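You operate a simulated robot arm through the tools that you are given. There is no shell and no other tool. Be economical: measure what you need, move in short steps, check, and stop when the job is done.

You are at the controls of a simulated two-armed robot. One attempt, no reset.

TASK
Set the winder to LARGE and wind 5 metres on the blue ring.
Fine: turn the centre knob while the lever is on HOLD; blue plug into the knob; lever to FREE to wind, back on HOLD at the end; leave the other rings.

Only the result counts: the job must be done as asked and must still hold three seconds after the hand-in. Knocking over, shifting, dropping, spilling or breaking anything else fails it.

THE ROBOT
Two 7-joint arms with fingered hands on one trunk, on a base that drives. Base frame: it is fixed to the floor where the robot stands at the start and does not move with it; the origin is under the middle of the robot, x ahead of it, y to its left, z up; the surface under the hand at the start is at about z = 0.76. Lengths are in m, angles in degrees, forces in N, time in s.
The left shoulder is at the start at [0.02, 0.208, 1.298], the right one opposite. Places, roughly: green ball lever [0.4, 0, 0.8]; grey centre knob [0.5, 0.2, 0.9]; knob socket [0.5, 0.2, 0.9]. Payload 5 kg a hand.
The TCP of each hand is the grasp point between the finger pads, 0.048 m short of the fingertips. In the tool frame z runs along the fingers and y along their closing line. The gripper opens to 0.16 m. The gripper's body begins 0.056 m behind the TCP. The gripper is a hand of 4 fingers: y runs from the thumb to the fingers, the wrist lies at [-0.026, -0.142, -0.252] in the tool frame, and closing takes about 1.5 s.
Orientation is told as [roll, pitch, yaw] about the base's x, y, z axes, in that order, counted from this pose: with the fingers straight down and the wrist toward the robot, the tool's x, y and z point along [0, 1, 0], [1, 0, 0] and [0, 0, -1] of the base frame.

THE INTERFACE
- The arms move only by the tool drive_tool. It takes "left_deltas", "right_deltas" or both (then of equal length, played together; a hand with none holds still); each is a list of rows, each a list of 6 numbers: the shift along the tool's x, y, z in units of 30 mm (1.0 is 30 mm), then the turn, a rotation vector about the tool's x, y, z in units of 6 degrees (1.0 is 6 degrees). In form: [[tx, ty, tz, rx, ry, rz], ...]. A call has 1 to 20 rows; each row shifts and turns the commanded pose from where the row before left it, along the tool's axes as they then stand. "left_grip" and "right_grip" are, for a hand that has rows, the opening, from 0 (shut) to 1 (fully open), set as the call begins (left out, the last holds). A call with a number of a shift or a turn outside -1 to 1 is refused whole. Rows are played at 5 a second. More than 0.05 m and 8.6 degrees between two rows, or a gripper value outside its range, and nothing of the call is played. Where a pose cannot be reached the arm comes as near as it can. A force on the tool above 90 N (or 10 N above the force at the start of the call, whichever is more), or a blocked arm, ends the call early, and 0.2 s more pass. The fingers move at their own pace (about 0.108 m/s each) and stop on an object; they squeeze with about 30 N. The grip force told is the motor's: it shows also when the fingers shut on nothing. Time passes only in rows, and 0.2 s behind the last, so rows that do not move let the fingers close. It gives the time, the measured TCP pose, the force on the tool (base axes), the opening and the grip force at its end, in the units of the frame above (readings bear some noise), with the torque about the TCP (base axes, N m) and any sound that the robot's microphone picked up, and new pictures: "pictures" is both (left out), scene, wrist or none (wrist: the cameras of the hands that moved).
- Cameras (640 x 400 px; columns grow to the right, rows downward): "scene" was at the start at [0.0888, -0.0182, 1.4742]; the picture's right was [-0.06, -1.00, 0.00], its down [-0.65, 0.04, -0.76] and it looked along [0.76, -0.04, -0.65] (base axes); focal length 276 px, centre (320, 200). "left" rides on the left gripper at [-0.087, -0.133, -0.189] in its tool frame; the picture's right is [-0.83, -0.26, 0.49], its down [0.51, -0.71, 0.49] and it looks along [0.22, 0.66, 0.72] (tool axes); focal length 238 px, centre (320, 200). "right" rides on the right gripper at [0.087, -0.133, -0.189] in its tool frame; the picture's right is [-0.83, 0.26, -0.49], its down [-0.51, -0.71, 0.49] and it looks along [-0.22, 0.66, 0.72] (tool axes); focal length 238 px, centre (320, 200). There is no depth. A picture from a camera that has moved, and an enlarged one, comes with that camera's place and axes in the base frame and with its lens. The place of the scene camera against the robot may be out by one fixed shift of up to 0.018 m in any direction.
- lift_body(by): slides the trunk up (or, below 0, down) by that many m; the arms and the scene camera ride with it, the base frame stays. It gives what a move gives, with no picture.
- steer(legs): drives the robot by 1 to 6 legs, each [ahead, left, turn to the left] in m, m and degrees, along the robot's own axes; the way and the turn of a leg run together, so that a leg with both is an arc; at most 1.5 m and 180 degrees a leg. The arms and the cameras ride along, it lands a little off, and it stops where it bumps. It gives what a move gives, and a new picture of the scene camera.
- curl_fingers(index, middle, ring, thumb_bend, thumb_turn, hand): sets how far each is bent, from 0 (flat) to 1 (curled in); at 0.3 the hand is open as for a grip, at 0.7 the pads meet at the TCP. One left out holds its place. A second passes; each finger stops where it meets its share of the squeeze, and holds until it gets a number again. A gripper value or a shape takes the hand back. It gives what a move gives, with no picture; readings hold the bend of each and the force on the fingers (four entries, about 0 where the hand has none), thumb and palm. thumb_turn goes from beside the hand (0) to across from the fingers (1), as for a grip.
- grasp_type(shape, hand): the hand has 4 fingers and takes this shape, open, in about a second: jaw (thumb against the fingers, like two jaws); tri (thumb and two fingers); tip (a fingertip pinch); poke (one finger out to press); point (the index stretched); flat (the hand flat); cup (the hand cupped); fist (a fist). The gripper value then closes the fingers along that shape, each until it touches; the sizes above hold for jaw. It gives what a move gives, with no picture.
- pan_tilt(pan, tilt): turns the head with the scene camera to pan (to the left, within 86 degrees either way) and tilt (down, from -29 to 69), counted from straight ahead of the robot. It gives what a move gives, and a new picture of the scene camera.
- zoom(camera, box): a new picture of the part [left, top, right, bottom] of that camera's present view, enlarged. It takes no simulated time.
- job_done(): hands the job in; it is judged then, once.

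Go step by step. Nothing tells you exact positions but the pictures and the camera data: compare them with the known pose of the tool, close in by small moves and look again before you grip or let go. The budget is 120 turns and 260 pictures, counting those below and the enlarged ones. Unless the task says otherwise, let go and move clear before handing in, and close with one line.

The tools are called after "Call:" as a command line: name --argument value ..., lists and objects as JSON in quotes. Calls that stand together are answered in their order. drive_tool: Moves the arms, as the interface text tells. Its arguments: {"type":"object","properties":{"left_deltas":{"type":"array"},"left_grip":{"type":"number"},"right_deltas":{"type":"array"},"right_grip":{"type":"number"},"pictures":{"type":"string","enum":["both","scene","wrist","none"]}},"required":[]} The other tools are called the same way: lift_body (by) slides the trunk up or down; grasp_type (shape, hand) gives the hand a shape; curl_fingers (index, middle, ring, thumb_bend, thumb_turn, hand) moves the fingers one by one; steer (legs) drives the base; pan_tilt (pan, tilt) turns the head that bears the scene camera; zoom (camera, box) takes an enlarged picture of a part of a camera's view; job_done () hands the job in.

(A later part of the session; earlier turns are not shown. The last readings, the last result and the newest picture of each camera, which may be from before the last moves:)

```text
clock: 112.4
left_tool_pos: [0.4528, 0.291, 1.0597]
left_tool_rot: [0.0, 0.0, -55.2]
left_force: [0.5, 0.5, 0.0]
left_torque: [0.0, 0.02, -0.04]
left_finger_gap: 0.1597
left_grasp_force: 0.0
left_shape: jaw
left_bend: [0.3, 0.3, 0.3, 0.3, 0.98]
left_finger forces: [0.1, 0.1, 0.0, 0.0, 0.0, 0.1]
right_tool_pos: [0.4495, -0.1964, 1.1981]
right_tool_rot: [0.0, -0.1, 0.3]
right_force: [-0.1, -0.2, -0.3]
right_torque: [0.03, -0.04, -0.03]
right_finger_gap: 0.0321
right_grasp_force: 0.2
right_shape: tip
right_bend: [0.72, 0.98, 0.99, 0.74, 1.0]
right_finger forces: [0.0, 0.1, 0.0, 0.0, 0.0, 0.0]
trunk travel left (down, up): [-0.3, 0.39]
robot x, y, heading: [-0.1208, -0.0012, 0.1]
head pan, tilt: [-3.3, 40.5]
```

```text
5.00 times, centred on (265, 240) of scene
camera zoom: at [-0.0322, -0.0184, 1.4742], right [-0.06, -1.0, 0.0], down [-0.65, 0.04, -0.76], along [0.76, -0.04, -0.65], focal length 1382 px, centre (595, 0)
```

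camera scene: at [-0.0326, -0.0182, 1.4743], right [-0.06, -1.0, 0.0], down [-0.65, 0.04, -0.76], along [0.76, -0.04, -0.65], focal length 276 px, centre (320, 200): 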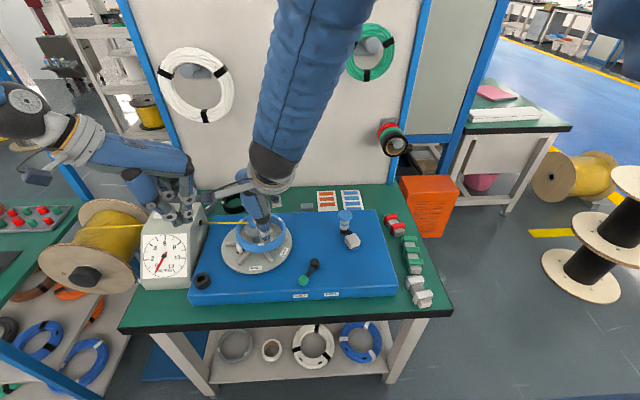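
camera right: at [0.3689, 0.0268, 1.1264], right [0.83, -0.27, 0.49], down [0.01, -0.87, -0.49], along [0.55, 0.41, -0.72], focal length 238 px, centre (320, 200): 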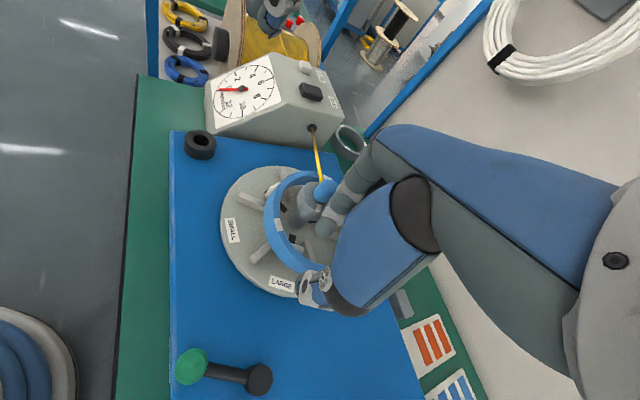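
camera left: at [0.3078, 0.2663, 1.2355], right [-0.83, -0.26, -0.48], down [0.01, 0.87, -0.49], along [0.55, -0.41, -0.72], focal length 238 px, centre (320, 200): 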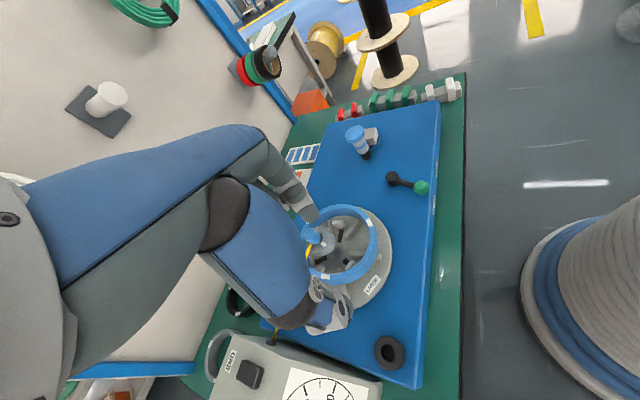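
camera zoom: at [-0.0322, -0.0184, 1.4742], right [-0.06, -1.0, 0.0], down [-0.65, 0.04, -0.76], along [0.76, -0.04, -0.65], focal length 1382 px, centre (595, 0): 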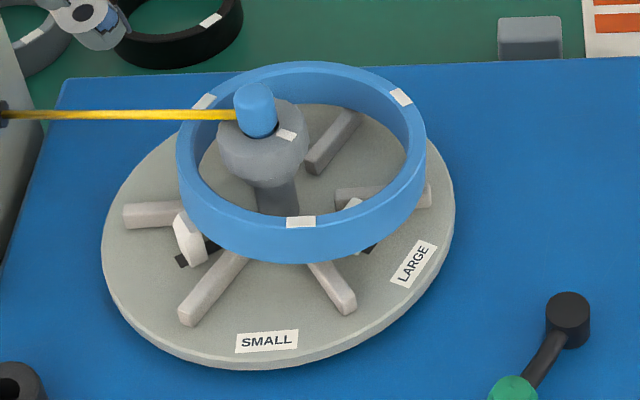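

The ring's centre is at about [0.560, 0.141] (disc centre [0.542, 0.155]). I'll bring the left open hand over it at yaw 0.

Call:
drive_tool --left_deltas '[[0, 0, -0.7, 0, 0, -0.92], [0, 0, 0, 0, 0, -0.92], [0, 0, 0, 0, 0, -0.92], [0, 0, 0, 0, 0, -0.92], [0, 0, 0, 0, 0, -0.92], [0, 0, 0, 0, 0, -0.92], [0, 0, 0, 0, 0, -0.92], [0, 0, 0, 0, 0, -0.92], [0, 0, 0, 0, 0, -0.92], [0, 0, 0, 0, 0, -0.92], [-0.833, 0.595, 0, 0, 0, 0], [-0.833, 0.595, 0, 0, 0, 0], [-0.833, 0.595, 0, 0, 0, 0], [-0.833, 0.595, 0, 0, 0, 0], [-0.833, 0.595, 0, 0, 0, 0], [-0.833, 0.595, 0, 0, 0, 0], [0, 0, 0.8, 0, 0, 0], [0, 0, 0.8, 0, 0, 0], [0, 0, 0.8, 0, 0, 0], [0, 0, 0, 0, 0, 0]]' --pictures "wrist"

Call:
zoom --camera "right" --box '[40, 60, 220, 230]'

Call:
zoom --camera "scene" --box '[200, 170, 320, 280]'

```text
clock: 116.6
left_tool_pos: [0.5582, 0.1397, 1.0076]
left_tool_rot: [-0.1, 0.0, 0.1]
left_force: [0.0, 0.4, 0.5]
left_torque: [0.01, -0.05, -0.01]
left_finger_gap: 0.16
left_grasp_force: 0.0
left_shape: jaw
left_bend: [0.3, 0.3, 0.3, 0.3, 0.97]
left_finger forces: [0.0, 0.0, 0.0, 0.0, 0.0, 0.0]
right_tool_pos: [0.4504, -0.1963, 1.1985]
right_tool_rot: [0.1, 0.0, 0.2]
right_force: [0.1, 0.0, 0.4]
right_torque: [0.0, -0.03, -0.02]
right_finger_gap: 0.0319
right_grasp_force: 0.0
right_shape: tip
right_bend: [0.72, 0.98, 0.99, 0.74, 1.0]
right_finger forces: [0.1, 0.1, 0.0, 0.0, 0.0, 0.1]
trunk travel left (down, up): [-0.3, 0.39]
robot x, y, heading: [-0.1223, 0.0002, 0.1]
head pan, tilt: [-3.3, 40.5]
camera left: at [0.4266, 0.0529, 1.1961], right [-0.26, -0.83, -0.49], down [-0.71, 0.51, -0.49], along [0.66, 0.22, -0.72], focal length 238 px, centre (320, 200)
```

left: 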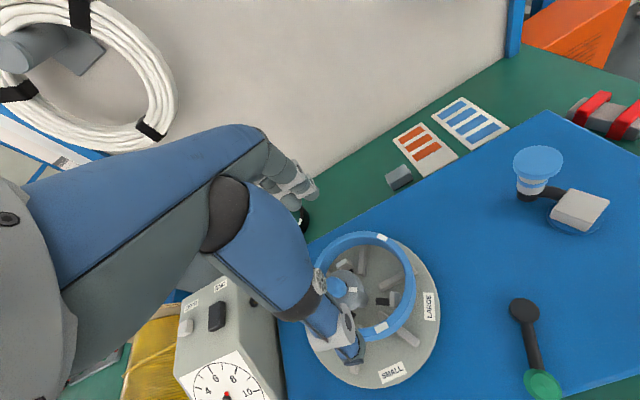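

```text
2.35 times, centred on (130, 145) of right
camera zoom: at [0.3154, -0.1095, 1.386], right [0.26, -0.83, 0.49], down [-0.71, -0.51, -0.49], along [0.66, -0.22, -0.72], focal length 561 px, centre (767, 329)
```

zoom: 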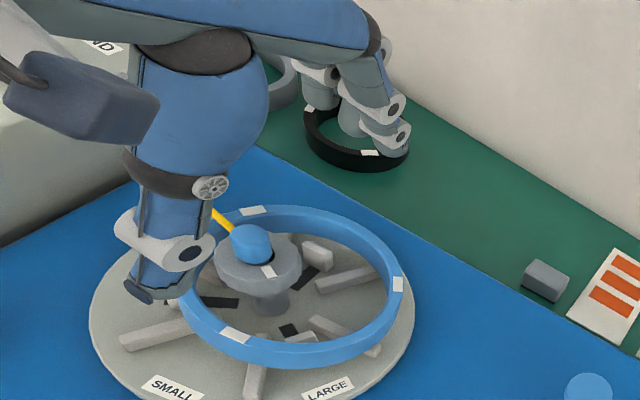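

```text
3.64 times, centred on (260, 225) of scene
camera zoom: at [-0.0326, -0.0184, 1.4743], right [-0.06, -1.0, 0.0], down [-0.65, 0.04, -0.76], along [0.76, -0.04, -0.65], focal length 1005 px, centre (538, 109)
```

zoom: 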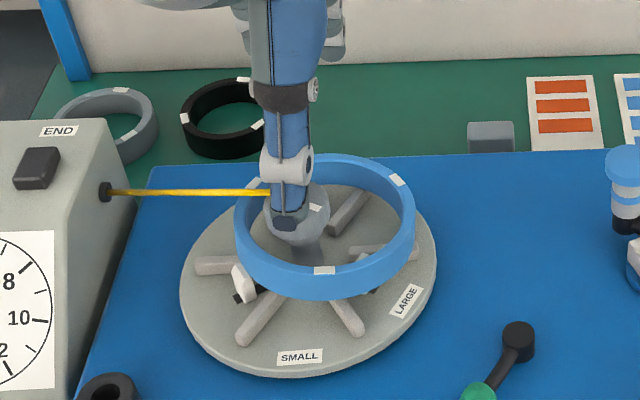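

Call:
drive_tool --left_deltas '[[0.04, 0.06, 0.6, 0, 0, 0], [0, 0, 0.6, 0, 0, 0], [0, 0, 0.6, 0, 0, 0], [0, 0, 0.6, 0, 0, 0], [0, 0, 0.4, 0, 0, 0], [0, 0, 0, 0, 0, 0]]' --pictures "none"

Call:
zoom --camera "right" --box '[40, 60, 220, 230]'

Call:
zoom --camera "scene" --box '[200, 170, 320, 280]'

```text
clock: 118.0
left_tool_pos: [0.5626, 0.1398, 0.9249]
left_tool_rot: [0.0, 0.0, 0.1]
left_force: [-0.1, -1.0, -0.1]
left_torque: [-0.03, -0.01, 0.03]
left_finger_gap: 0.1599
left_grasp_force: 0.0
left_shape: jaw
left_bend: [0.3, 0.3, 0.3, 0.3, 0.97]
left_finger forces: [0.0, 0.0, 0.1, 0.0, 0.0, 0.0]
right_tool_pos: [0.4488, -0.1974, 1.1969]
right_tool_rot: [0.0, 0.1, 0.2]
right_force: [0.9, 0.6, -0.1]
right_torque: [0.0, -0.05, -0.03]
right_finger_gap: 0.0317
right_grasp_force: 0.0
right_shape: tip
right_bend: [0.72, 0.98, 0.99, 0.74, 1.0]
right_finger forces: [0.1, 0.0, 0.1, 0.0, 0.0, 0.0]
trunk travel left (down, up): [-0.3, 0.39]
robot x, y, heading: [-0.12, -0.0047, 0.2]
head pan, tilt: [-3.3, 40.5]
```

```text
2.35 times, centred on (130, 145) of right
camera zoom: at [0.3158, -0.1095, 1.3858], right [0.26, -0.83, 0.49], down [-0.71, -0.51, -0.49], along [0.66, -0.22, -0.72], focal length 561 px, centre (767, 329)
```

zoom: 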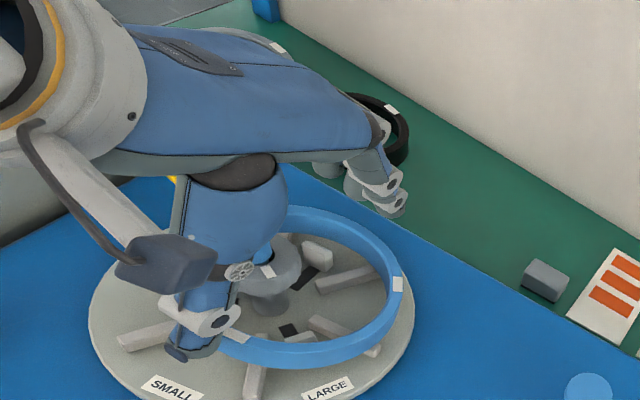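

```text
3.64 times, centred on (260, 225) of scene
camera zoom: at [-0.0322, -0.0184, 1.4742], right [-0.06, -1.0, 0.0], down [-0.65, 0.04, -0.76], along [0.76, -0.04, -0.65], focal length 1005 px, centre (538, 109)
```

zoom: 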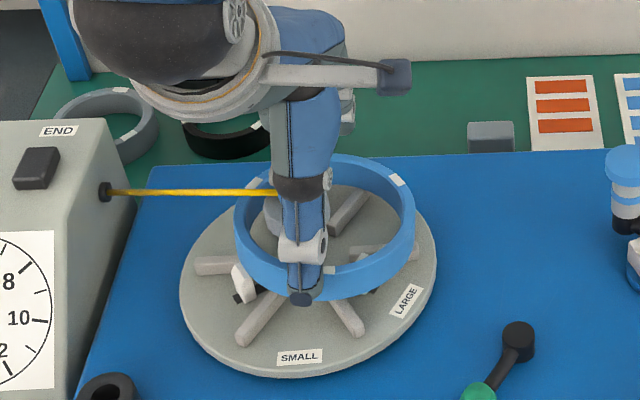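

Both sides clear the ring. Lower the last 28 mm and close on the outside.

Call:
drive_tool --left_deltas '[[0, 0, 0.5, 0, 0, 0], [0, 0, 0.43, 0, 0, 0], [0, 0, 0, 0, 0, 0]]' --pictures "none"

Call:
drive_tool --left_deltas '[[0, 0, 0, 0, 0, 0], [0, 0, 0, 0, 0, 0], [0, 0, 0, 0, 0, 0], [0, 0, 0, 0, 0, 0], [0, 0, 0, 0, 0, 0]]' --left_grip 0.7 --pictures "none"

Call:
zoom --camera "right" --box '[40, 60, 220, 230]'

Call:
zoom --camera "scene" --box '[200, 170, 320, 280]'

```text
clock: 118.8
left_tool_pos: [0.5613, 0.1407, 0.8961]
left_tool_rot: [0.0, 0.1, -0.1]
left_force: [0.0, -0.9, -0.8]
left_torque: [-0.01, -0.01, 0.04]
left_finger_gap: 0.1599
left_grasp_force: 0.1
left_shape: jaw
left_bend: [0.3, 0.3, 0.3, 0.3, 0.97]
left_finger forces: [0.0, 0.0, 0.0, 0.0, 0.4, 0.1]
right_tool_pos: [0.4498, -0.1962, 1.1972]
right_tool_rot: [0.0, 0.1, 0.3]
right_force: [-0.4, -1.1, 0.4]
right_torque: [-0.03, 0.0, -0.02]
right_finger_gap: 0.0318
right_grasp_force: 0.0
right_shape: tip
right_bend: [0.72, 0.98, 0.99, 0.74, 1.0]
right_finger forces: [0.0, 0.0, 0.0, 0.0, 0.0, 0.1]
trunk travel left (down, up): [-0.3, 0.39]
robot x, y, heading: [-0.1196, 0.0003, 0.3]
head pan, tilt: [-3.3, 40.5]
```

```text
clock: 120.0
left_tool_pos: [0.5613, 0.1413, 0.8958]
left_tool_rot: [-0.1, 0.1, -0.1]
left_force: [-1.9, -1.5, 0.4]
left_torque: [-0.04, 0.09, 0.01]
left_finger_gap: 0.1354
left_grasp_force: 29.7
left_shape: jaw
left_bend: [0.26, 0.34, 0.33, 0.44, 0.98]
left_finger forces: [20.1, 9.3, 0.0, 0.0, 30.8, 0.0]
right_tool_pos: [0.4505, -0.1969, 1.198]
right_tool_rot: [0.0, 0.1, 0.2]
right_force: [0.8, -0.2, -0.1]
right_torque: [0.0, 0.02, -0.02]
right_finger_gap: 0.0316
right_grasp_force: 0.1
right_shape: tip
right_bend: [0.72, 0.98, 0.99, 0.74, 1.0]
right_finger forces: [0.1, 0.0, 0.0, 0.0, 0.1, 0.0]
trunk travel left (down, up): [-0.3, 0.39]
robot x, y, heading: [-0.1209, 0.0016, -0.2]
head pan, tilt: [-3.3, 40.5]
```

```text
2.35 times, centred on (130, 145) of right
camera zoom: at [0.316, -0.1097, 1.3857], right [0.26, -0.83, 0.49], down [-0.71, -0.51, -0.49], along [0.66, -0.22, -0.72], focal length 561 px, centre (767, 329)
```

zoom: 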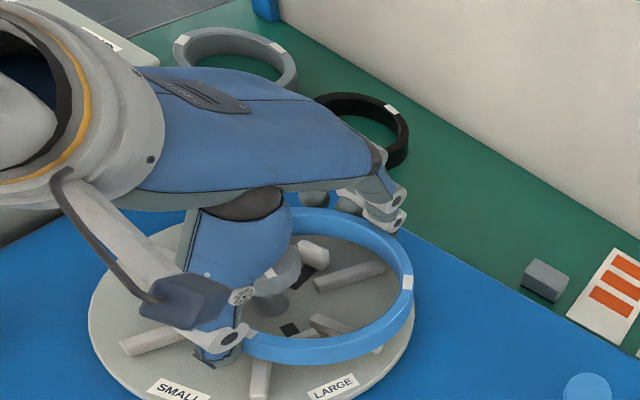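

```text
3.64 times, centred on (260, 225) of scene
camera zoom: at [-0.032, -0.0185, 1.4742], right [-0.06, -1.0, 0.0], down [-0.65, 0.04, -0.76], along [0.76, -0.04, -0.65], focal length 1005 px, centre (538, 109)
```

zoom: 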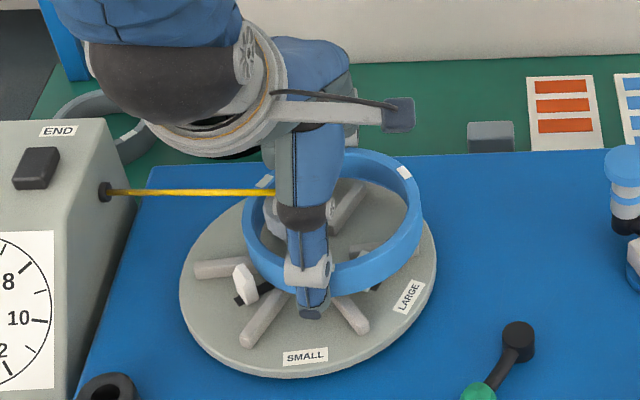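

Gripped across the outside. Lift about 24 mm and measure.

Call:
drive_tool --left_deltas '[[0, 0, -0.3, 0, 0, 0], [0, 0, -0.3, 0, 0, 0], [0, 0, -0.25, 0, 0, 0], [0, 0, 0, 0, 0, 0]]' --pictures "none"

Call:
zoom --camera "right" --box '[60, 100, 200, 230]'

Call:
zoom --camera "scene" --box '[220, 200, 310, 280]'

```text
clock: 121.0
left_tool_pos: [0.5616, 0.1399, 0.9232]
left_tool_rot: [0.0, 0.1, -0.1]
left_force: [-0.2, -0.3, -0.4]
left_torque: [0.02, 0.0, 0.01]
left_finger_gap: 0.1354
left_grasp_force: 29.6
left_shape: jaw
left_bend: [0.26, 0.34, 0.33, 0.44, 0.98]
left_finger forces: [20.3, 10.1, 0.1, 0.0, 30.3, 0.1]
right_tool_pos: [0.45, -0.1967, 1.1973]
right_tool_rot: [0.0, 0.0, 0.3]
right_force: [0.1, -0.3, -0.5]
right_torque: [0.0, 0.02, 0.01]
right_finger_gap: 0.0317
right_grasp_force: 0.2
right_shape: tip
right_bend: [0.72, 0.98, 0.99, 0.74, 1.0]
right_finger forces: [0.0, 0.0, 0.0, 0.1, 0.1, 0.0]
trunk travel left (down, up): [-0.3, 0.39]
robot x, y, heading: [-0.1205, 0.0009, -0.0]
head pan, tilt: [-3.3, 40.5]
```

```text
3.08 times, centred on (130, 165) of right
camera zoom: at [0.3164, -0.1095, 1.3856], right [0.26, -0.83, 0.49], down [-0.71, -0.51, -0.49], along [0.66, -0.22, -0.72], focal length 733 px, centre (905, 308)
```

zoom: 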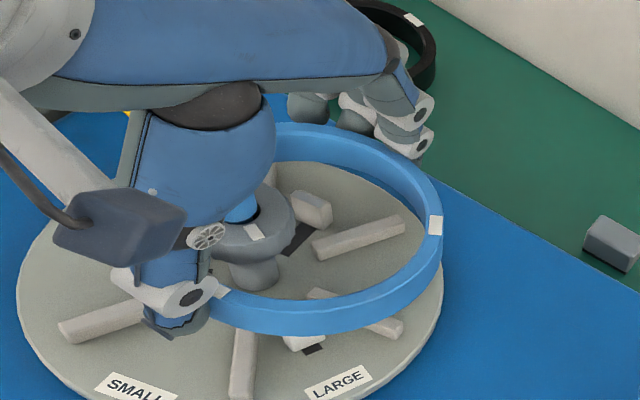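

```text
5.00 times, centred on (265, 240) of scene
camera zoom: at [-0.0316, -0.0183, 1.4741], right [-0.06, -1.0, 0.0], down [-0.65, 0.04, -0.76], along [0.76, -0.04, -0.65], focal length 1382 px, centre (595, 0)
```

zoom: 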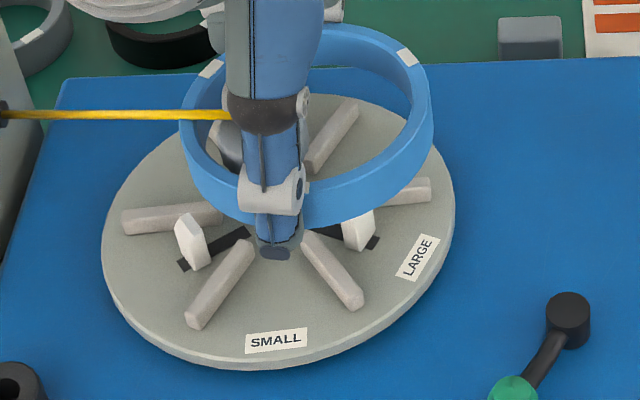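

The ring is level, centred at about [0.570, 0.136]. I'll shift it to the disc centre (−27 mm x, +18 mm y) slightly higher, then measure again.

Call:
drive_tool --left_deltas '[[0, 0, -0.2, 0, 0, 0], [0.2, -0.3, 0, 0, 0, 0], [0.2, -0.3, 0, 0, 0, 0], [0.22, -0.32, 0, 0, 0, 0], [0, 0, 0, 0, 0, 0]]' --pictures "none"

Call:
zoom --camera "right" --box '[60, 100, 200, 230]'

Call:
zoom --camera "scene" --box '[220, 200, 310, 280]'

```text
clock: 122.2
left_tool_pos: [0.5341, 0.1602, 0.9283]
left_tool_rot: [0.0, 0.1, 0.0]
left_force: [0.4, 1.1, -0.2]
left_torque: [0.02, 0.0, 0.0]
left_finger_gap: 0.1353
left_grasp_force: 30.4
left_shape: jaw
left_bend: [0.26, 0.34, 0.33, 0.44, 0.98]
left_finger forces: [20.3, 10.0, 0.0, 0.0, 30.2, 0.0]
right_tool_pos: [0.4504, -0.197, 1.1978]
right_tool_rot: [0.0, 0.1, 0.2]
right_force: [1.2, -0.1, 0.3]
right_torque: [0.03, 0.02, 0.01]
right_finger_gap: 0.0319
right_grasp_force: 0.0
right_shape: tip
right_bend: [0.72, 0.98, 0.99, 0.74, 1.0]
right_finger forces: [0.0, 0.1, 0.1, 0.0, 0.0, 0.1]
trunk travel left (down, up): [-0.3, 0.39]
robot x, y, heading: [-0.1194, 0.0018, -0.1]
head pan, tilt: [-3.3, 40.5]
```

```text
3.08 times, centred on (130, 165) of right
camera zoom: at [0.3163, -0.1099, 1.3856], right [0.26, -0.83, 0.49], down [-0.71, -0.51, -0.49], along [0.66, -0.22, -0.72], focal length 733 px, centre (905, 308)
```

zoom: 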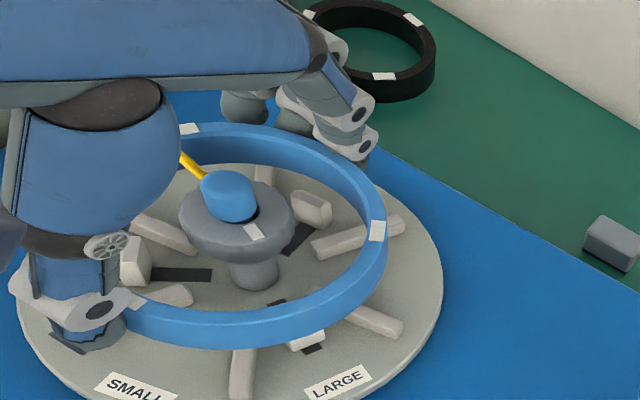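

```text
5.00 times, centred on (265, 240) of scene
camera zoom: at [-0.0317, -0.0187, 1.4742], right [-0.06, -1.0, 0.0], down [-0.65, 0.04, -0.76], along [0.76, -0.04, -0.65], focal length 1382 px, centre (595, 0)
```

zoom: 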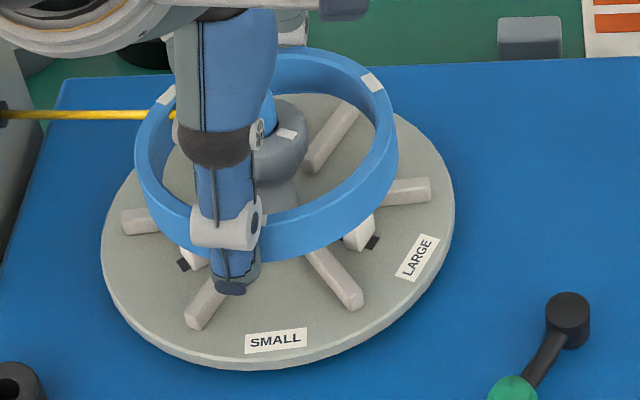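

Call:
drive_tool --left_deltas '[[-0.05, -0.12, 0.2, 0, 0, 0], [0, 0, 0.25, 0, 0, 0], [0, 0, 0.25, 0, 0, 0], [0, 0, 0, 0, 0, 0]]' --pictures "none"

Call:
zoom --camera "right" --box '[60, 100, 200, 230]'

Call:
zoom --camera "scene" --box '[220, 200, 310, 280]'

```text
clock: 123.2
left_tool_pos: [0.5309, 0.1589, 0.909]
left_tool_rot: [0.1, 0.0, -0.1]
left_force: [-1.3, -0.1, 12.9]
left_torque: [0.07, -0.74, -0.01]
left_finger_gap: 0.135
left_grasp_force: 29.5
left_shape: jaw
left_bend: [0.26, 0.34, 0.33, 0.44, 0.98]
left_finger forces: [19.2, 10.3, 0.0, 0.1, 30.9, 0.0]
right_tool_pos: [0.4497, -0.1966, 1.197]
right_tool_rot: [0.0, -0.1, 0.2]
right_force: [-0.7, -0.4, 0.5]
right_torque: [0.01, 0.0, 0.05]
right_finger_gap: 0.032
right_grasp_force: 0.0
right_shape: tip
right_bend: [0.72, 0.98, 0.99, 0.74, 1.0]
right_finger forces: [0.0, 0.0, 0.0, 0.0, 0.1, 0.0]
trunk travel left (down, up): [-0.3, 0.39]
robot x, y, heading: [-0.1191, 0.001, -0.0]
head pan, tilt: [-3.3, 40.5]
```

```text
3.08 times, centred on (130, 165) of right
camera zoom: at [0.3152, -0.1097, 1.3861], right [0.26, -0.83, 0.49], down [-0.71, -0.51, -0.49], along [0.66, -0.22, -0.72], focal length 733 px, centre (905, 308)
```

zoom: 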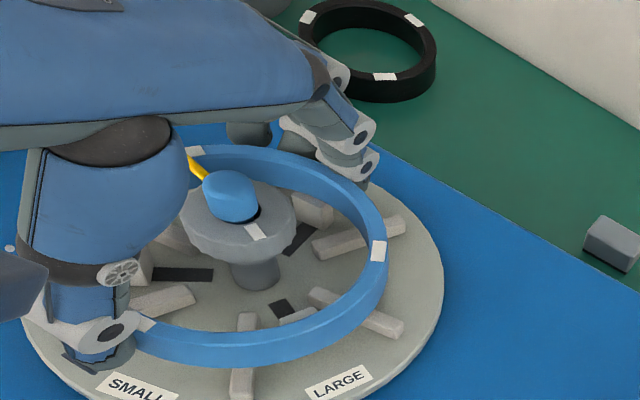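

```text
5.00 times, centred on (265, 240) of scene
camera zoom: at [-0.0329, -0.0185, 1.4744], right [-0.06, -1.0, 0.0], down [-0.65, 0.04, -0.76], along [0.76, -0.04, -0.65], focal length 1382 px, centre (595, 0)
```

zoom: 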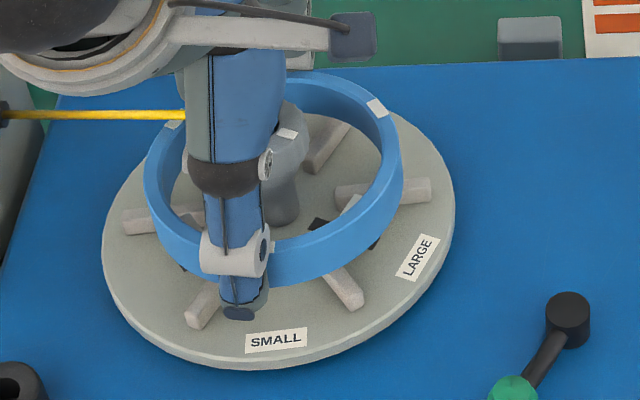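

Contact at the back jaw (12.9 N). I'll shift 4 mm away from the robot and try lowering again.

Call:
drive_tool --left_deltas '[[0, 0.07, -0.12, 0, 0, 0], [0, 0.07, 0, 0, 0, 0], [0, 0, 0.2, 0, 0, 0], [0, 0, 0.1, 0, 0, 0], [0, 0, 0, 0, 0, 0]]' --pictures "none"

Call:
zoom --camera "right" --box '[60, 100, 200, 230]'

```text
clock: 124.4
left_tool_pos: [0.533, 0.1573, 0.9017]
left_tool_rot: [0.0, 0.1, -0.1]
left_force: [1.0, 0.0, -0.5]
left_torque: [0.02, 0.0, -0.03]
left_finger_gap: 0.1352
left_grasp_force: 30.2
left_shape: jaw
left_bend: [0.26, 0.34, 0.33, 0.44, 0.98]
left_finger forces: [20.3, 10.0, 0.1, 0.0, 30.2, 0.0]
right_tool_pos: [0.4508, -0.197, 1.1974]
right_tool_rot: [-0.1, -0.1, 0.2]
right_force: [0.3, -0.9, 1.0]
right_torque: [0.04, 0.0, -0.03]
right_finger_gap: 0.0318
right_grasp_force: 0.0
right_shape: tip
right_bend: [0.72, 0.98, 0.99, 0.74, 1.0]
right_finger forces: [0.1, 0.0, 0.1, 0.0, 0.0, 0.0]
trunk travel left (down, up): [-0.3, 0.39]
robot x, y, heading: [-0.1212, -0.0006, 0.2]
head pan, tilt: [-3.3, 40.5]
```

```text
3.08 times, centred on (130, 165) of right
camera zoom: at [0.316, -0.1095, 1.3857], right [0.26, -0.83, 0.49], down [-0.71, -0.51, -0.49], along [0.66, -0.22, -0.72], focal length 733 px, centre (905, 308)
```

zoom: 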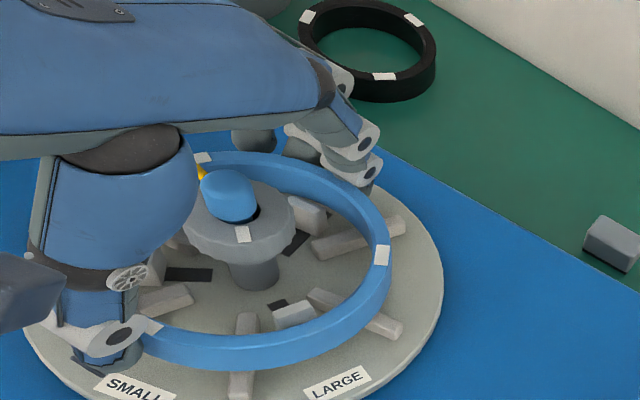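

No contact now; the ring is passing the jaws. Lowering the last 7 mm.

Call:
drive_tool --left_deltas '[[0, 0, 0.1, 0, 0, 0], [0, 0, 0.1, 0, 0, 0], [0, 0, 0, 0, 0, 0]]' --pictures "none"

Call:
zoom --camera "right" --box '[60, 100, 200, 230]'

Call:
zoom --camera "scene" --box '[220, 200, 310, 280]'

```text
clock: 125.2
left_tool_pos: [0.534, 0.1589, 0.8958]
left_tool_rot: [-0.1, 0.1, 0.0]
left_force: [1.2, 0.1, 0.5]
left_torque: [0.02, -0.01, 0.02]
left_finger_gap: 0.135
left_grasp_force: 29.8
left_shape: jaw
left_bend: [0.26, 0.34, 0.33, 0.44, 0.98]
left_finger forces: [20.2, 10.0, 0.0, 0.0, 30.2, 0.0]
right_tool_pos: [0.4503, -0.1968, 1.1975]
right_tool_rot: [0.0, 0.0, 0.2]
right_force: [0.1, 0.0, -0.4]
right_torque: [0.02, 0.0, 0.03]
right_finger_gap: 0.0318
right_grasp_force: 0.1
right_shape: tip
right_bend: [0.72, 0.98, 0.99, 0.74, 1.0]
right_finger forces: [0.0, 0.0, 0.0, 0.0, 0.0, 0.0]
trunk travel left (down, up): [-0.3, 0.39]
robot x, y, heading: [-0.1222, 0.0011, -0.1]
head pan, tilt: [-3.3, 40.5]
```

```text
3.08 times, centred on (130, 165) of right
camera zoom: at [0.3159, -0.1095, 1.3857], right [0.26, -0.83, 0.49], down [-0.71, -0.51, -0.49], along [0.66, -0.22, -0.72], focal length 733 px, centre (905, 308)
```

zoom: 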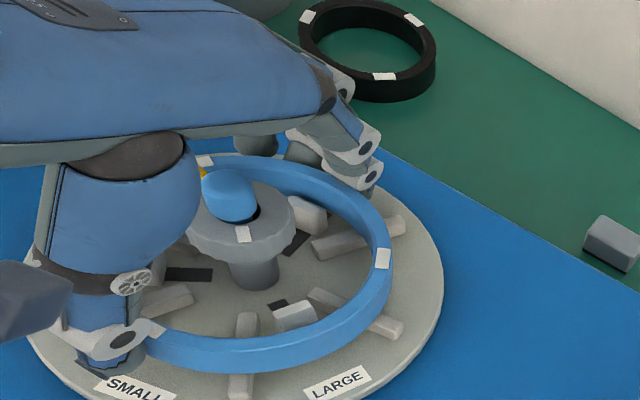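

```text
5.00 times, centred on (265, 240) of scene
camera zoom: at [-0.0321, -0.0183, 1.4742], right [-0.06, -1.0, 0.0], down [-0.65, 0.04, -0.76], along [0.76, -0.04, -0.65], focal length 1382 px, centre (595, 0)
```

zoom: 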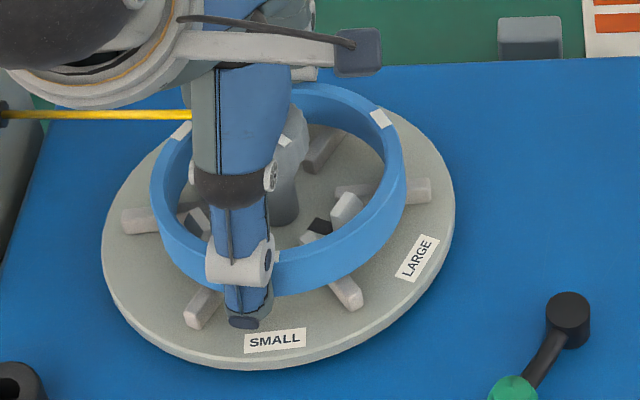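

All jaws look inside. I'll lower 4 mm more to touch and open the hand.

Call:
drive_tool --left_deltas '[[0, 0, 0.1, 0, 0, 0], [0, 0, 0.05, 0, 0, 0], [0, 0, 0, 0, 0, 0]]' --pictures "none"

Call:
drive_tool --left_deltas '[[0, 0, 0, 0, 0, 0], [0, 0, 0, 0, 0, 0], [0, 0, 0, 0, 0, 0], [0, 0, 0, 0, 0, 0], [0, 0, -0.3, 0, 0, 0], [0, 0, -0.6, 0, 0, 0], [0, 0, -0.8, 0, 0, 0], [0, 0, -0.8, 0, 0, 0], [0, 0, -0.8, 0, 0, 0], [0, 0, -0.8, 0, 0, 0], [0.6, -0.8, -0.3, 0, 0, 0], [0.6, -0.8, 0, 0, 0, 0], [0.6, -0.8, 0, 0, 0, 0], [0, 0, 0, 0, 0, 0]]' --left_grip 1 --pictures "none"

Call:
zoom --camera "right" --box '[60, 100, 200, 230]'

Call:
zoom --camera "scene" --box '[220, 200, 310, 280]'

```text
clock: 126.0
left_tool_pos: [0.5342, 0.158, 0.8935]
left_tool_rot: [0.0, -0.2, 0.1]
left_force: [0.4, -0.6, 15.1]
left_torque: [0.05, -0.96, -0.03]
left_finger_gap: 0.1349
left_grasp_force: 30.6
left_shape: jaw
left_bend: [0.26, 0.34, 0.33, 0.44, 0.98]
left_finger forces: [19.4, 10.7, 0.0, 0.0, 30.1, 0.1]
right_tool_pos: [0.4495, -0.1971, 1.1971]
right_tool_rot: [-0.1, 0.0, 0.2]
right_force: [0.1, 0.3, 0.0]
right_torque: [-0.03, -0.01, -0.01]
right_finger_gap: 0.0316
right_grasp_force: 0.1
right_shape: tip
right_bend: [0.72, 0.98, 0.99, 0.74, 1.0]
right_finger forces: [0.1, 0.0, 0.1, 0.0, 0.0, 0.0]
trunk travel left (down, up): [-0.3, 0.39]
robot x, y, heading: [-0.1225, 0.0017, 0.3]
head pan, tilt: [-3.3, 40.5]
```

```text
clock: 129.0
left_tool_pos: [0.4616, 0.2133, 1.0246]
left_tool_rot: [0.0, 0.1, 0.0]
left_force: [0.5, -0.1, -0.2]
left_torque: [0.05, 0.04, -0.01]
left_finger_gap: 0.1604
left_grasp_force: 0.0
left_shape: jaw
left_bend: [0.3, 0.3, 0.3, 0.3, 0.98]
left_finger forces: [0.0, 0.0, 0.0, 0.0, 0.0, 0.0]
right_tool_pos: [0.45, -0.1973, 1.1974]
right_tool_rot: [0.0, -0.1, 0.2]
right_force: [0.3, -0.7, -0.3]
right_torque: [0.06, 0.04, 0.02]
right_finger_gap: 0.032
right_grasp_force: 0.1
right_shape: tip
right_bend: [0.72, 0.98, 0.99, 0.74, 1.0]
right_finger forces: [0.0, 0.1, 0.0, 0.0, 0.0, 0.0]
trunk travel left (down, up): [-0.3, 0.39]
robot x, y, heading: [-0.1216, -0.0025, -0.0]
head pan, tilt: [-3.3, 40.5]
```

```text
3.08 times, centred on (130, 165) of right
camera zoom: at [0.3167, -0.1104, 1.3853], right [0.26, -0.83, 0.49], down [-0.71, -0.51, -0.49], along [0.66, -0.22, -0.72], focal length 733 px, centre (905, 308)
```

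zoom: 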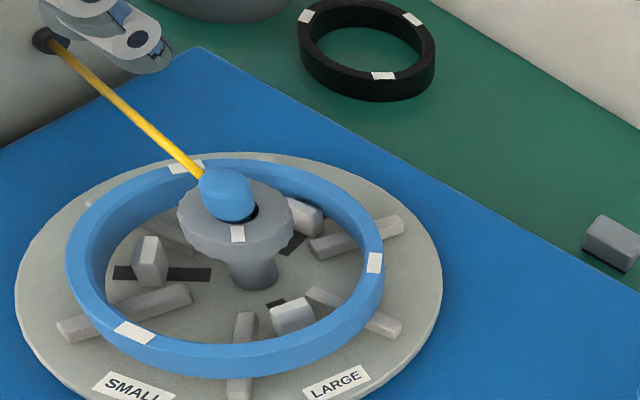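

```text
5.00 times, centred on (265, 240) of scene
camera zoom: at [-0.0313, -0.0191, 1.4741], right [-0.06, -1.0, 0.0], down [-0.65, 0.04, -0.76], along [0.76, -0.04, -0.65], focal length 1382 px, centre (595, 0)
```

zoom: 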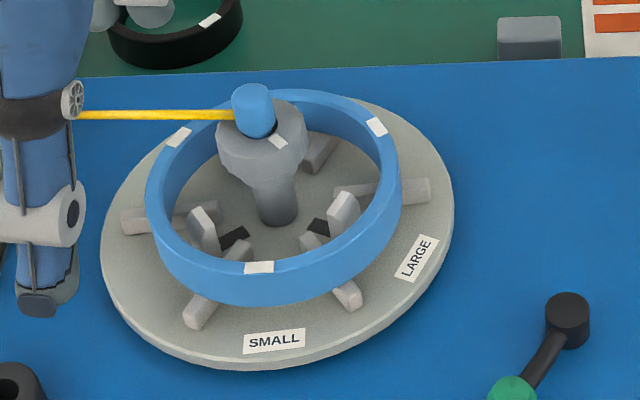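

The ring now lies flat around all three jaws, but the knob got nudged ~22° back from LARGE (mark 221°, LARGE 243.5°). With the lever on HOLD, I'll turn the knob to LARGE so that the jaws centre the ring.

Call:
drive_tool --left_deltas '[[0, 0, 0, 0, 0, 1], [0, 0, 0, 0, 0, 1], [-0.333, 0.76, 0, 0, 0, 0], [-0.333, 0.76, 0, 0, 0, 0], [-0.333, 0.76, 0, 0, 0, 0], [-0.333, 0.76, 0, 0, 0, 0], [0, 0, 0.68, 0, 0, 0], [0, 0, 0.68, 0, 0, 0], [0, 0, 0.68, 0, 0, 0], [0, 0, 0.68, 0, 0, 0], [0, 0, 0.68, 0, 0, 0], [0, 0, 0, 0, 0, 0]]' --pictures "none"

Call:
zoom --camera "right" --box '[40, 60, 220, 230]'

Call:
zoom --camera "scene" --box '[200, 170, 320, 280]'

```text
clock: 131.6
left_tool_pos: [0.5443, 0.1553, 0.9222]
left_tool_rot: [0.0, 0.0, -12.0]
left_force: [0.6, -0.4, -0.5]
left_torque: [0.01, 0.02, 0.02]
left_finger_gap: 0.1601
left_grasp_force: 0.0
left_shape: jaw
left_bend: [0.3, 0.3, 0.3, 0.3, 0.98]
left_finger forces: [0.0, 0.1, 0.1, 0.1, 0.0, 0.1]
right_tool_pos: [0.4502, -0.1954, 1.1965]
right_tool_rot: [0.0, 0.1, 0.1]
right_force: [-0.4, 0.4, 0.6]
right_torque: [-0.03, -0.03, 0.0]
right_finger_gap: 0.0319
right_grasp_force: 0.0
right_shape: tip
right_bend: [0.72, 0.98, 0.99, 0.74, 1.0]
right_finger forces: [0.0, 0.0, 0.0, 0.0, 0.1, 0.0]
trunk travel left (down, up): [-0.3, 0.39]
robot x, y, heading: [-0.1206, 0.0021, -0.1]
head pan, tilt: [-3.3, 40.5]
```

```text
2.35 times, centred on (130, 145) of right
camera zoom: at [0.3155, -0.1095, 1.3859], right [0.26, -0.83, 0.49], down [-0.71, -0.51, -0.49], along [0.66, -0.22, -0.72], focal length 561 px, centre (767, 329)
```

zoom: 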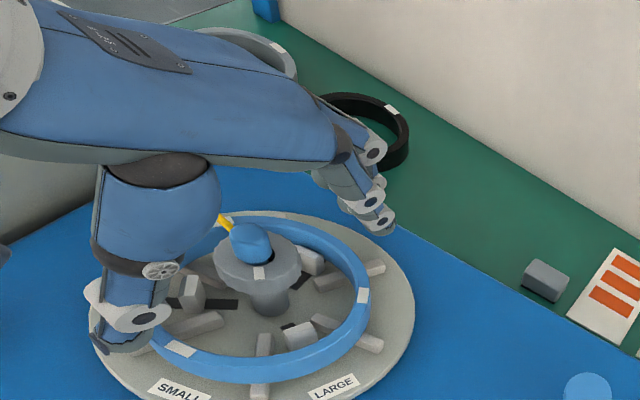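

```text
3.64 times, centred on (260, 225) of scene
camera zoom: at [-0.0325, -0.0184, 1.4743], right [-0.06, -1.0, 0.0], down [-0.65, 0.04, -0.76], along [0.76, -0.04, -0.65], focal length 1005 px, centre (538, 109)
```

zoom: 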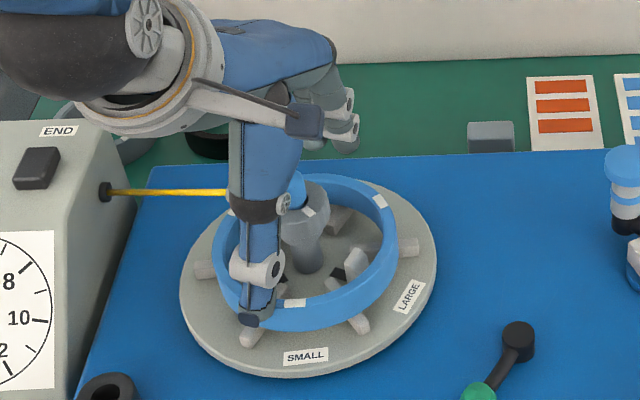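

Call:
drive_tool --left_deltas '[[0, 0, -0.13, 0, 0, 0], [0, 0, 0, 0, 0, 0], [0, 0, 0, 0, 0, 0], [0, 0, 0, 0, 0, 0], [0, 0, 0, 0, 0, 0], [0, 0, 0, 0, 0, 0], [0, 0, 0, 0, 0, 0], [0, 0, 0, 0, 0, 0]]' --left_grip 0 --pictures "none"

Call:
zoom --camera "right" --box '[60, 100, 200, 230]'

Call:
zoom --camera "scene" --box '[220, 200, 310, 280]'

```text
clock: 133.4
left_tool_pos: [0.5437, 0.1579, 0.9254]
left_tool_rot: [-0.2, 0.1, -12.0]
left_force: [-15.7, 22.0, 1.6]
left_torque: [0.75, 0.4, -0.08]
left_finger_gap: 0.0474
left_grasp_force: 30.4
left_shape: jaw
left_bend: [0.74, 0.49, 0.49, 0.73, 1.0]
left_finger forces: [10.2, 5.3, 0.0, 0.0, 37.4, 0.1]
right_tool_pos: [0.4494, -0.1955, 1.1984]
right_tool_rot: [-0.1, -0.1, 0.3]
right_force: [-0.4, -0.3, 0.3]
right_torque: [0.01, -0.02, 0.06]
right_finger_gap: 0.032
right_grasp_force: 0.1
right_shape: tip
right_bend: [0.72, 0.98, 0.99, 0.74, 1.0]
right_finger forces: [0.1, 0.0, 0.0, 0.1, 0.1, 0.1]
trunk travel left (down, up): [-0.3, 0.39]
robot x, y, heading: [-0.1228, 0.0005, 0.1]
head pan, tilt: [-3.3, 40.5]
```

```text
3.08 times, centred on (130, 165) of right
camera zoom: at [0.3147, -0.1074, 1.3863], right [0.26, -0.83, 0.49], down [-0.71, -0.51, -0.49], along [0.66, -0.22, -0.72], focal length 733 px, centre (905, 308)
```

zoom: 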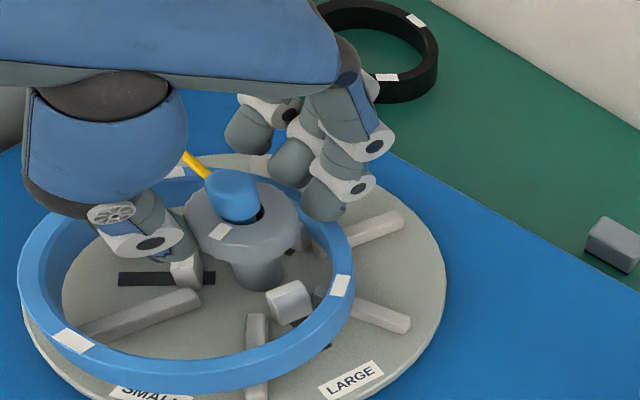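

```text
5.00 times, centred on (265, 240) of scene
camera zoom: at [-0.0334, -0.0163, 1.4743], right [-0.06, -1.0, 0.0], down [-0.65, 0.04, -0.76], along [0.76, -0.04, -0.65], focal length 1382 px, centre (595, 0)
```

zoom: 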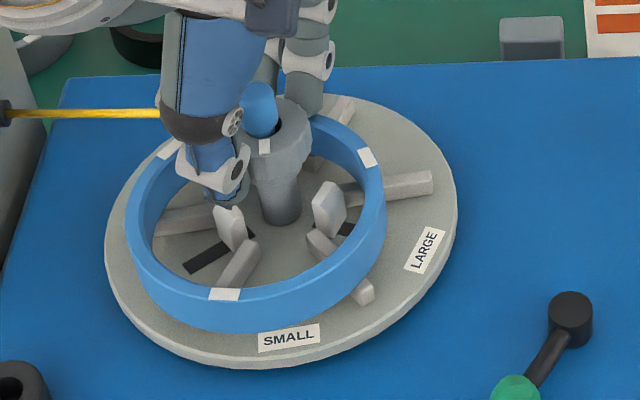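

The fingers caught the ring's back wall and the knob was turned to SMALL; the ring is loose around the jaws. I'll open, rise, and re-grip the knob higher up, clear of the ring.

Call:
drive_tool --left_deltas '[[0, 0, 0, 0, 0, 0], [0, 0, 0, 0, 0, 0], [0, 0, 0, 0, 0, 0], [0, 0, 0, 0, 0, 0], [0, 0, -0.6, 0, 0, 0], [0, 0, 0, 0, 0, 0]]' --left_grip 1 --pictures "none"

Call:
zoom --camera "right" --box '[60, 100, 200, 230]'

Call:
zoom --camera "scene" --box '[220, 200, 310, 280]'

```text
clock: 134.8
left_tool_pos: [0.5432, 0.1548, 0.9435]
left_tool_rot: [-0.2, 0.1, -12.0]
left_force: [0.9, 0.0, 0.2]
left_torque: [-0.02, 0.06, -0.04]
left_finger_gap: 0.1594
left_grasp_force: 0.2
left_shape: jaw
left_bend: [0.3, 0.3, 0.3, 0.3, 0.98]
left_finger forces: [0.0, 0.0, 0.0, 0.1, 0.1, 0.1]
right_tool_pos: [0.4498, -0.1969, 1.1971]
right_tool_rot: [-0.1, 0.0, 0.2]
right_force: [1.0, 0.0, -0.4]
right_torque: [-0.01, 0.06, 0.0]
right_finger_gap: 0.032
right_grasp_force: 0.0
right_shape: tip
right_bend: [0.72, 0.98, 0.99, 0.74, 1.0]
right_finger forces: [0.1, 0.1, 0.1, 0.0, 0.0, 0.0]
trunk travel left (down, up): [-0.3, 0.39]
robot x, y, heading: [-0.1199, -0.002, 0.1]
head pan, tilt: [-3.3, 40.5]
```

```text
3.08 times, centred on (130, 165) of right
camera zoom: at [0.3169, -0.1095, 1.3853], right [0.26, -0.83, 0.49], down [-0.71, -0.51, -0.49], along [0.66, -0.22, -0.72], focal length 733 px, centre (905, 308)
```

zoom: 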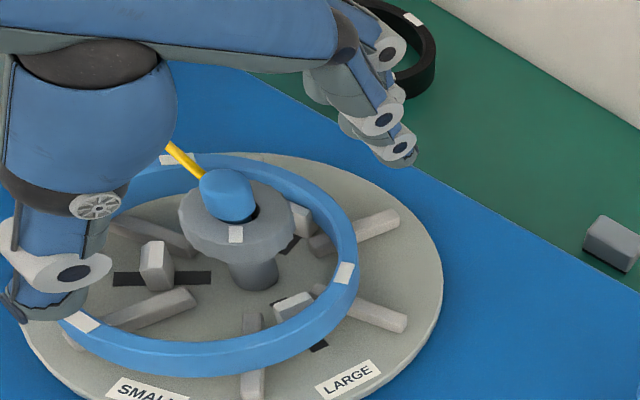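

```text
5.00 times, centred on (265, 240) of scene
camera zoom: at [-0.031, -0.0183, 1.4741], right [-0.06, -1.0, 0.0], down [-0.65, 0.04, -0.76], along [0.76, -0.04, -0.65], focal length 1382 px, centre (595, 0)
```

zoom: 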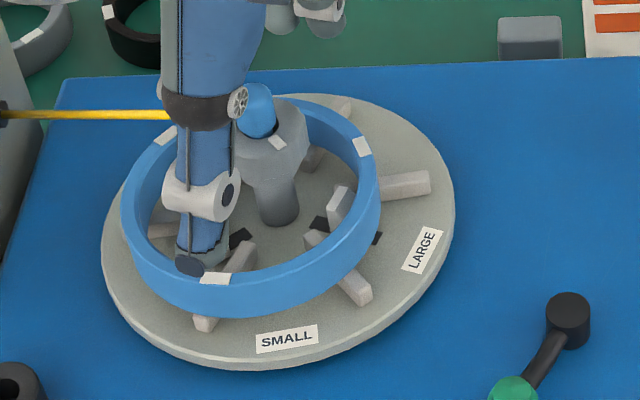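

The knob springs back toward LARGE but the off-centre ring (offset about +15 mm in y) blocks the jaws. I'll grip the knob here, higher, and turn it CCW to LARGE so that the jaws push the ring to centre.

Call:
drive_tool --left_deltas '[[0, 0, 0.15, 0, 0, 0], [0, 0, 0, 0, 0, 0], [0, 0, 0, 0, 0, 0], [0, 0, 0, 0, 0, 0], [0, 0, 0, 0, 0, 0], [0, 0, 0, 0, 0, 0], [0, 0, 0, 0, 0, 0], [0, 0, 0, 0, 0, 0]]' --left_grip 0 --pictures "none"

Call:
zoom --camera "right" --box '[60, 100, 200, 230]'

Call:
zoom --camera "scene" --box '[220, 200, 310, 280]'

```text
clock: 136.6
left_tool_pos: [0.542, 0.1535, 0.9381]
left_tool_rot: [0.0, 0.1, -12.2]
left_force: [-3.3, 1.3, -1.3]
left_torque: [0.0, 0.05, 0.02]
left_finger_gap: 0.0395
left_grasp_force: 30.2
left_shape: jaw
left_bend: [0.73, 0.61, 0.62, 0.74, 1.0]
left_finger forces: [15.6, 7.0, 0.1, 0.0, 26.9, 0.1]
right_tool_pos: [0.4494, -0.1965, 1.1961]
right_tool_rot: [0.1, 0.0, 0.2]
right_force: [0.2, 0.0, -0.2]
right_torque: [-0.04, -0.01, -0.01]
right_finger_gap: 0.0319
right_grasp_force: 0.1
right_shape: tip
right_bend: [0.72, 0.98, 0.99, 0.74, 1.0]
right_finger forces: [0.0, 0.0, 0.0, 0.1, 0.0, 0.1]
trunk travel left (down, up): [-0.3, 0.39]
robot x, y, heading: [-0.1198, 0.001, -0.0]
head pan, tilt: [-3.3, 40.5]
```

```text
3.08 times, centred on (130, 165) of right
camera zoom: at [0.3158, -0.1094, 1.3858], right [0.26, -0.83, 0.49], down [-0.71, -0.51, -0.49], along [0.66, -0.22, -0.72], focal length 733 px, centre (905, 308)
```

zoom: 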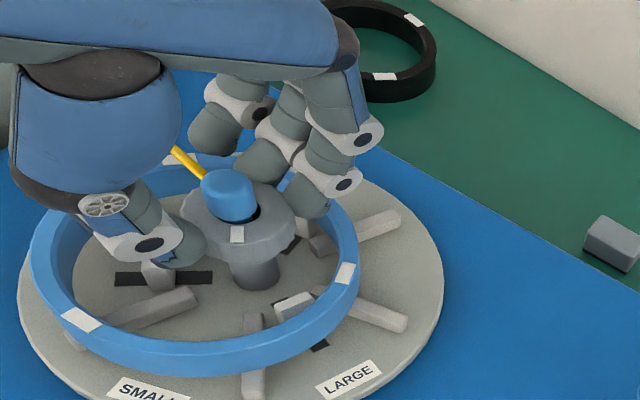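

```text
5.00 times, centred on (265, 240) of scene
camera zoom: at [-0.0322, -0.0182, 1.4742], right [-0.06, -1.0, 0.0], down [-0.65, 0.04, -0.76], along [0.76, -0.04, -0.65], focal length 1382 px, centre (595, 0)
```

zoom: 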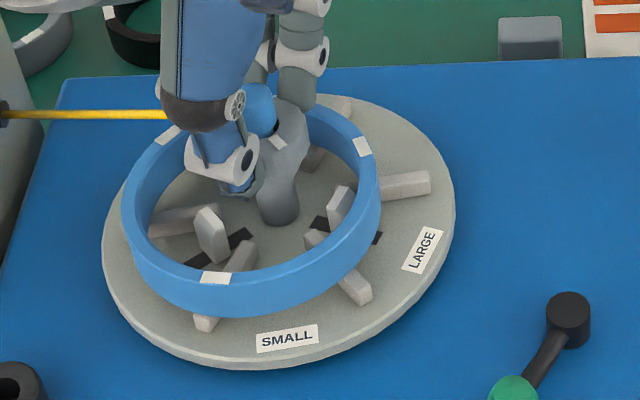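

Good grip on the knob head. Turning CCW 27°.

Call:
drive_tool --left_deltas '[[0, 0, 0, 0, 0, -0.75], [0, 0, 0, 0, 0, -0.75], [0, 0, 0, 0, 0, -0.75], [0, 0, 0, 0, 0, -0.75], [0, 0, 0, 0, 0, -0.75], [0, 0, 0, 0, 0, -0.75], [0, 0, 0, 0, 0, 0]]' --pictures "none"

Call:
zoom --camera "right" --box '[60, 100, 200, 230]'

Call:
zoom --camera "scene" --box '[220, 200, 310, 280]'

```text
clock: 138.2
left_tool_pos: [0.5418, 0.1548, 0.9387]
left_tool_rot: [0.0, 0.1, 14.9]
left_force: [-4.7, 5.4, -4.0]
left_torque: [0.26, 0.08, -0.04]
left_finger_gap: 0.0389
left_grasp_force: 30.2
left_shape: jaw
left_bend: [0.73, 0.61, 0.62, 0.74, 1.0]
left_finger forces: [15.2, 9.8, 0.1, 0.1, 29.0, 0.1]
right_tool_pos: [0.4507, -0.1961, 1.1976]
right_tool_rot: [0.0, 0.0, 0.2]
right_force: [0.7, 0.0, -0.3]
right_torque: [0.03, 0.01, 0.01]
right_finger_gap: 0.0319
right_grasp_force: 0.1
right_shape: tip
right_bend: [0.72, 0.98, 0.99, 0.74, 1.0]
right_finger forces: [0.0, 0.0, 0.0, 0.0, 0.0, 0.1]
trunk travel left (down, up): [-0.3, 0.39]
robot x, y, heading: [-0.1222, 0.0022, -0.0]
head pan, tilt: [-3.3, 40.5]
```

```text
3.08 times, centred on (130, 165) of right
camera zoom: at [0.3158, -0.1092, 1.3858], right [0.26, -0.83, 0.49], down [-0.71, -0.51, -0.49], along [0.66, -0.22, -0.72], focal length 733 px, centre (905, 308)
```

zoom: 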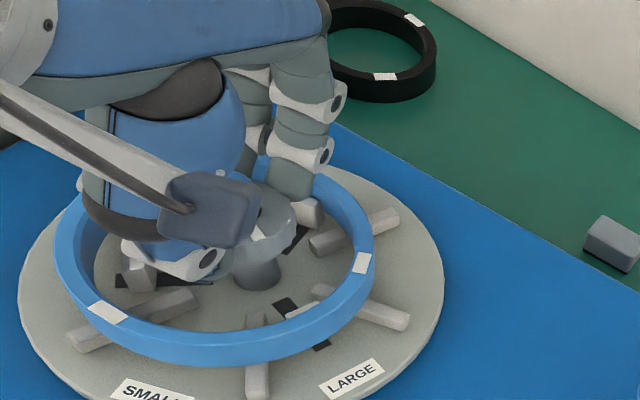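

```text
5.00 times, centred on (265, 240) of scene
camera zoom: at [-0.0323, -0.018, 1.4742], right [-0.06, -1.0, 0.0], down [-0.65, 0.04, -0.76], along [0.76, -0.04, -0.65], focal length 1382 px, centre (595, 0)
```

zoom: 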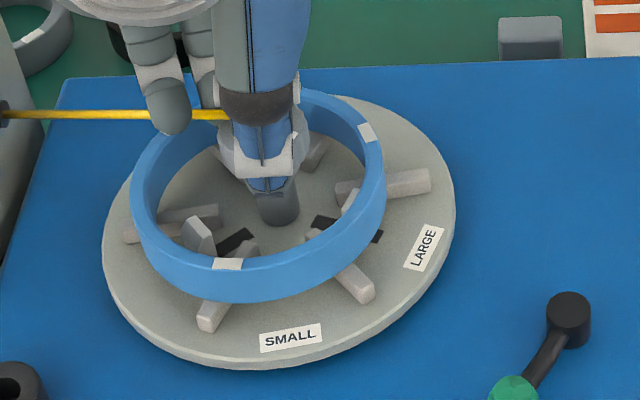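

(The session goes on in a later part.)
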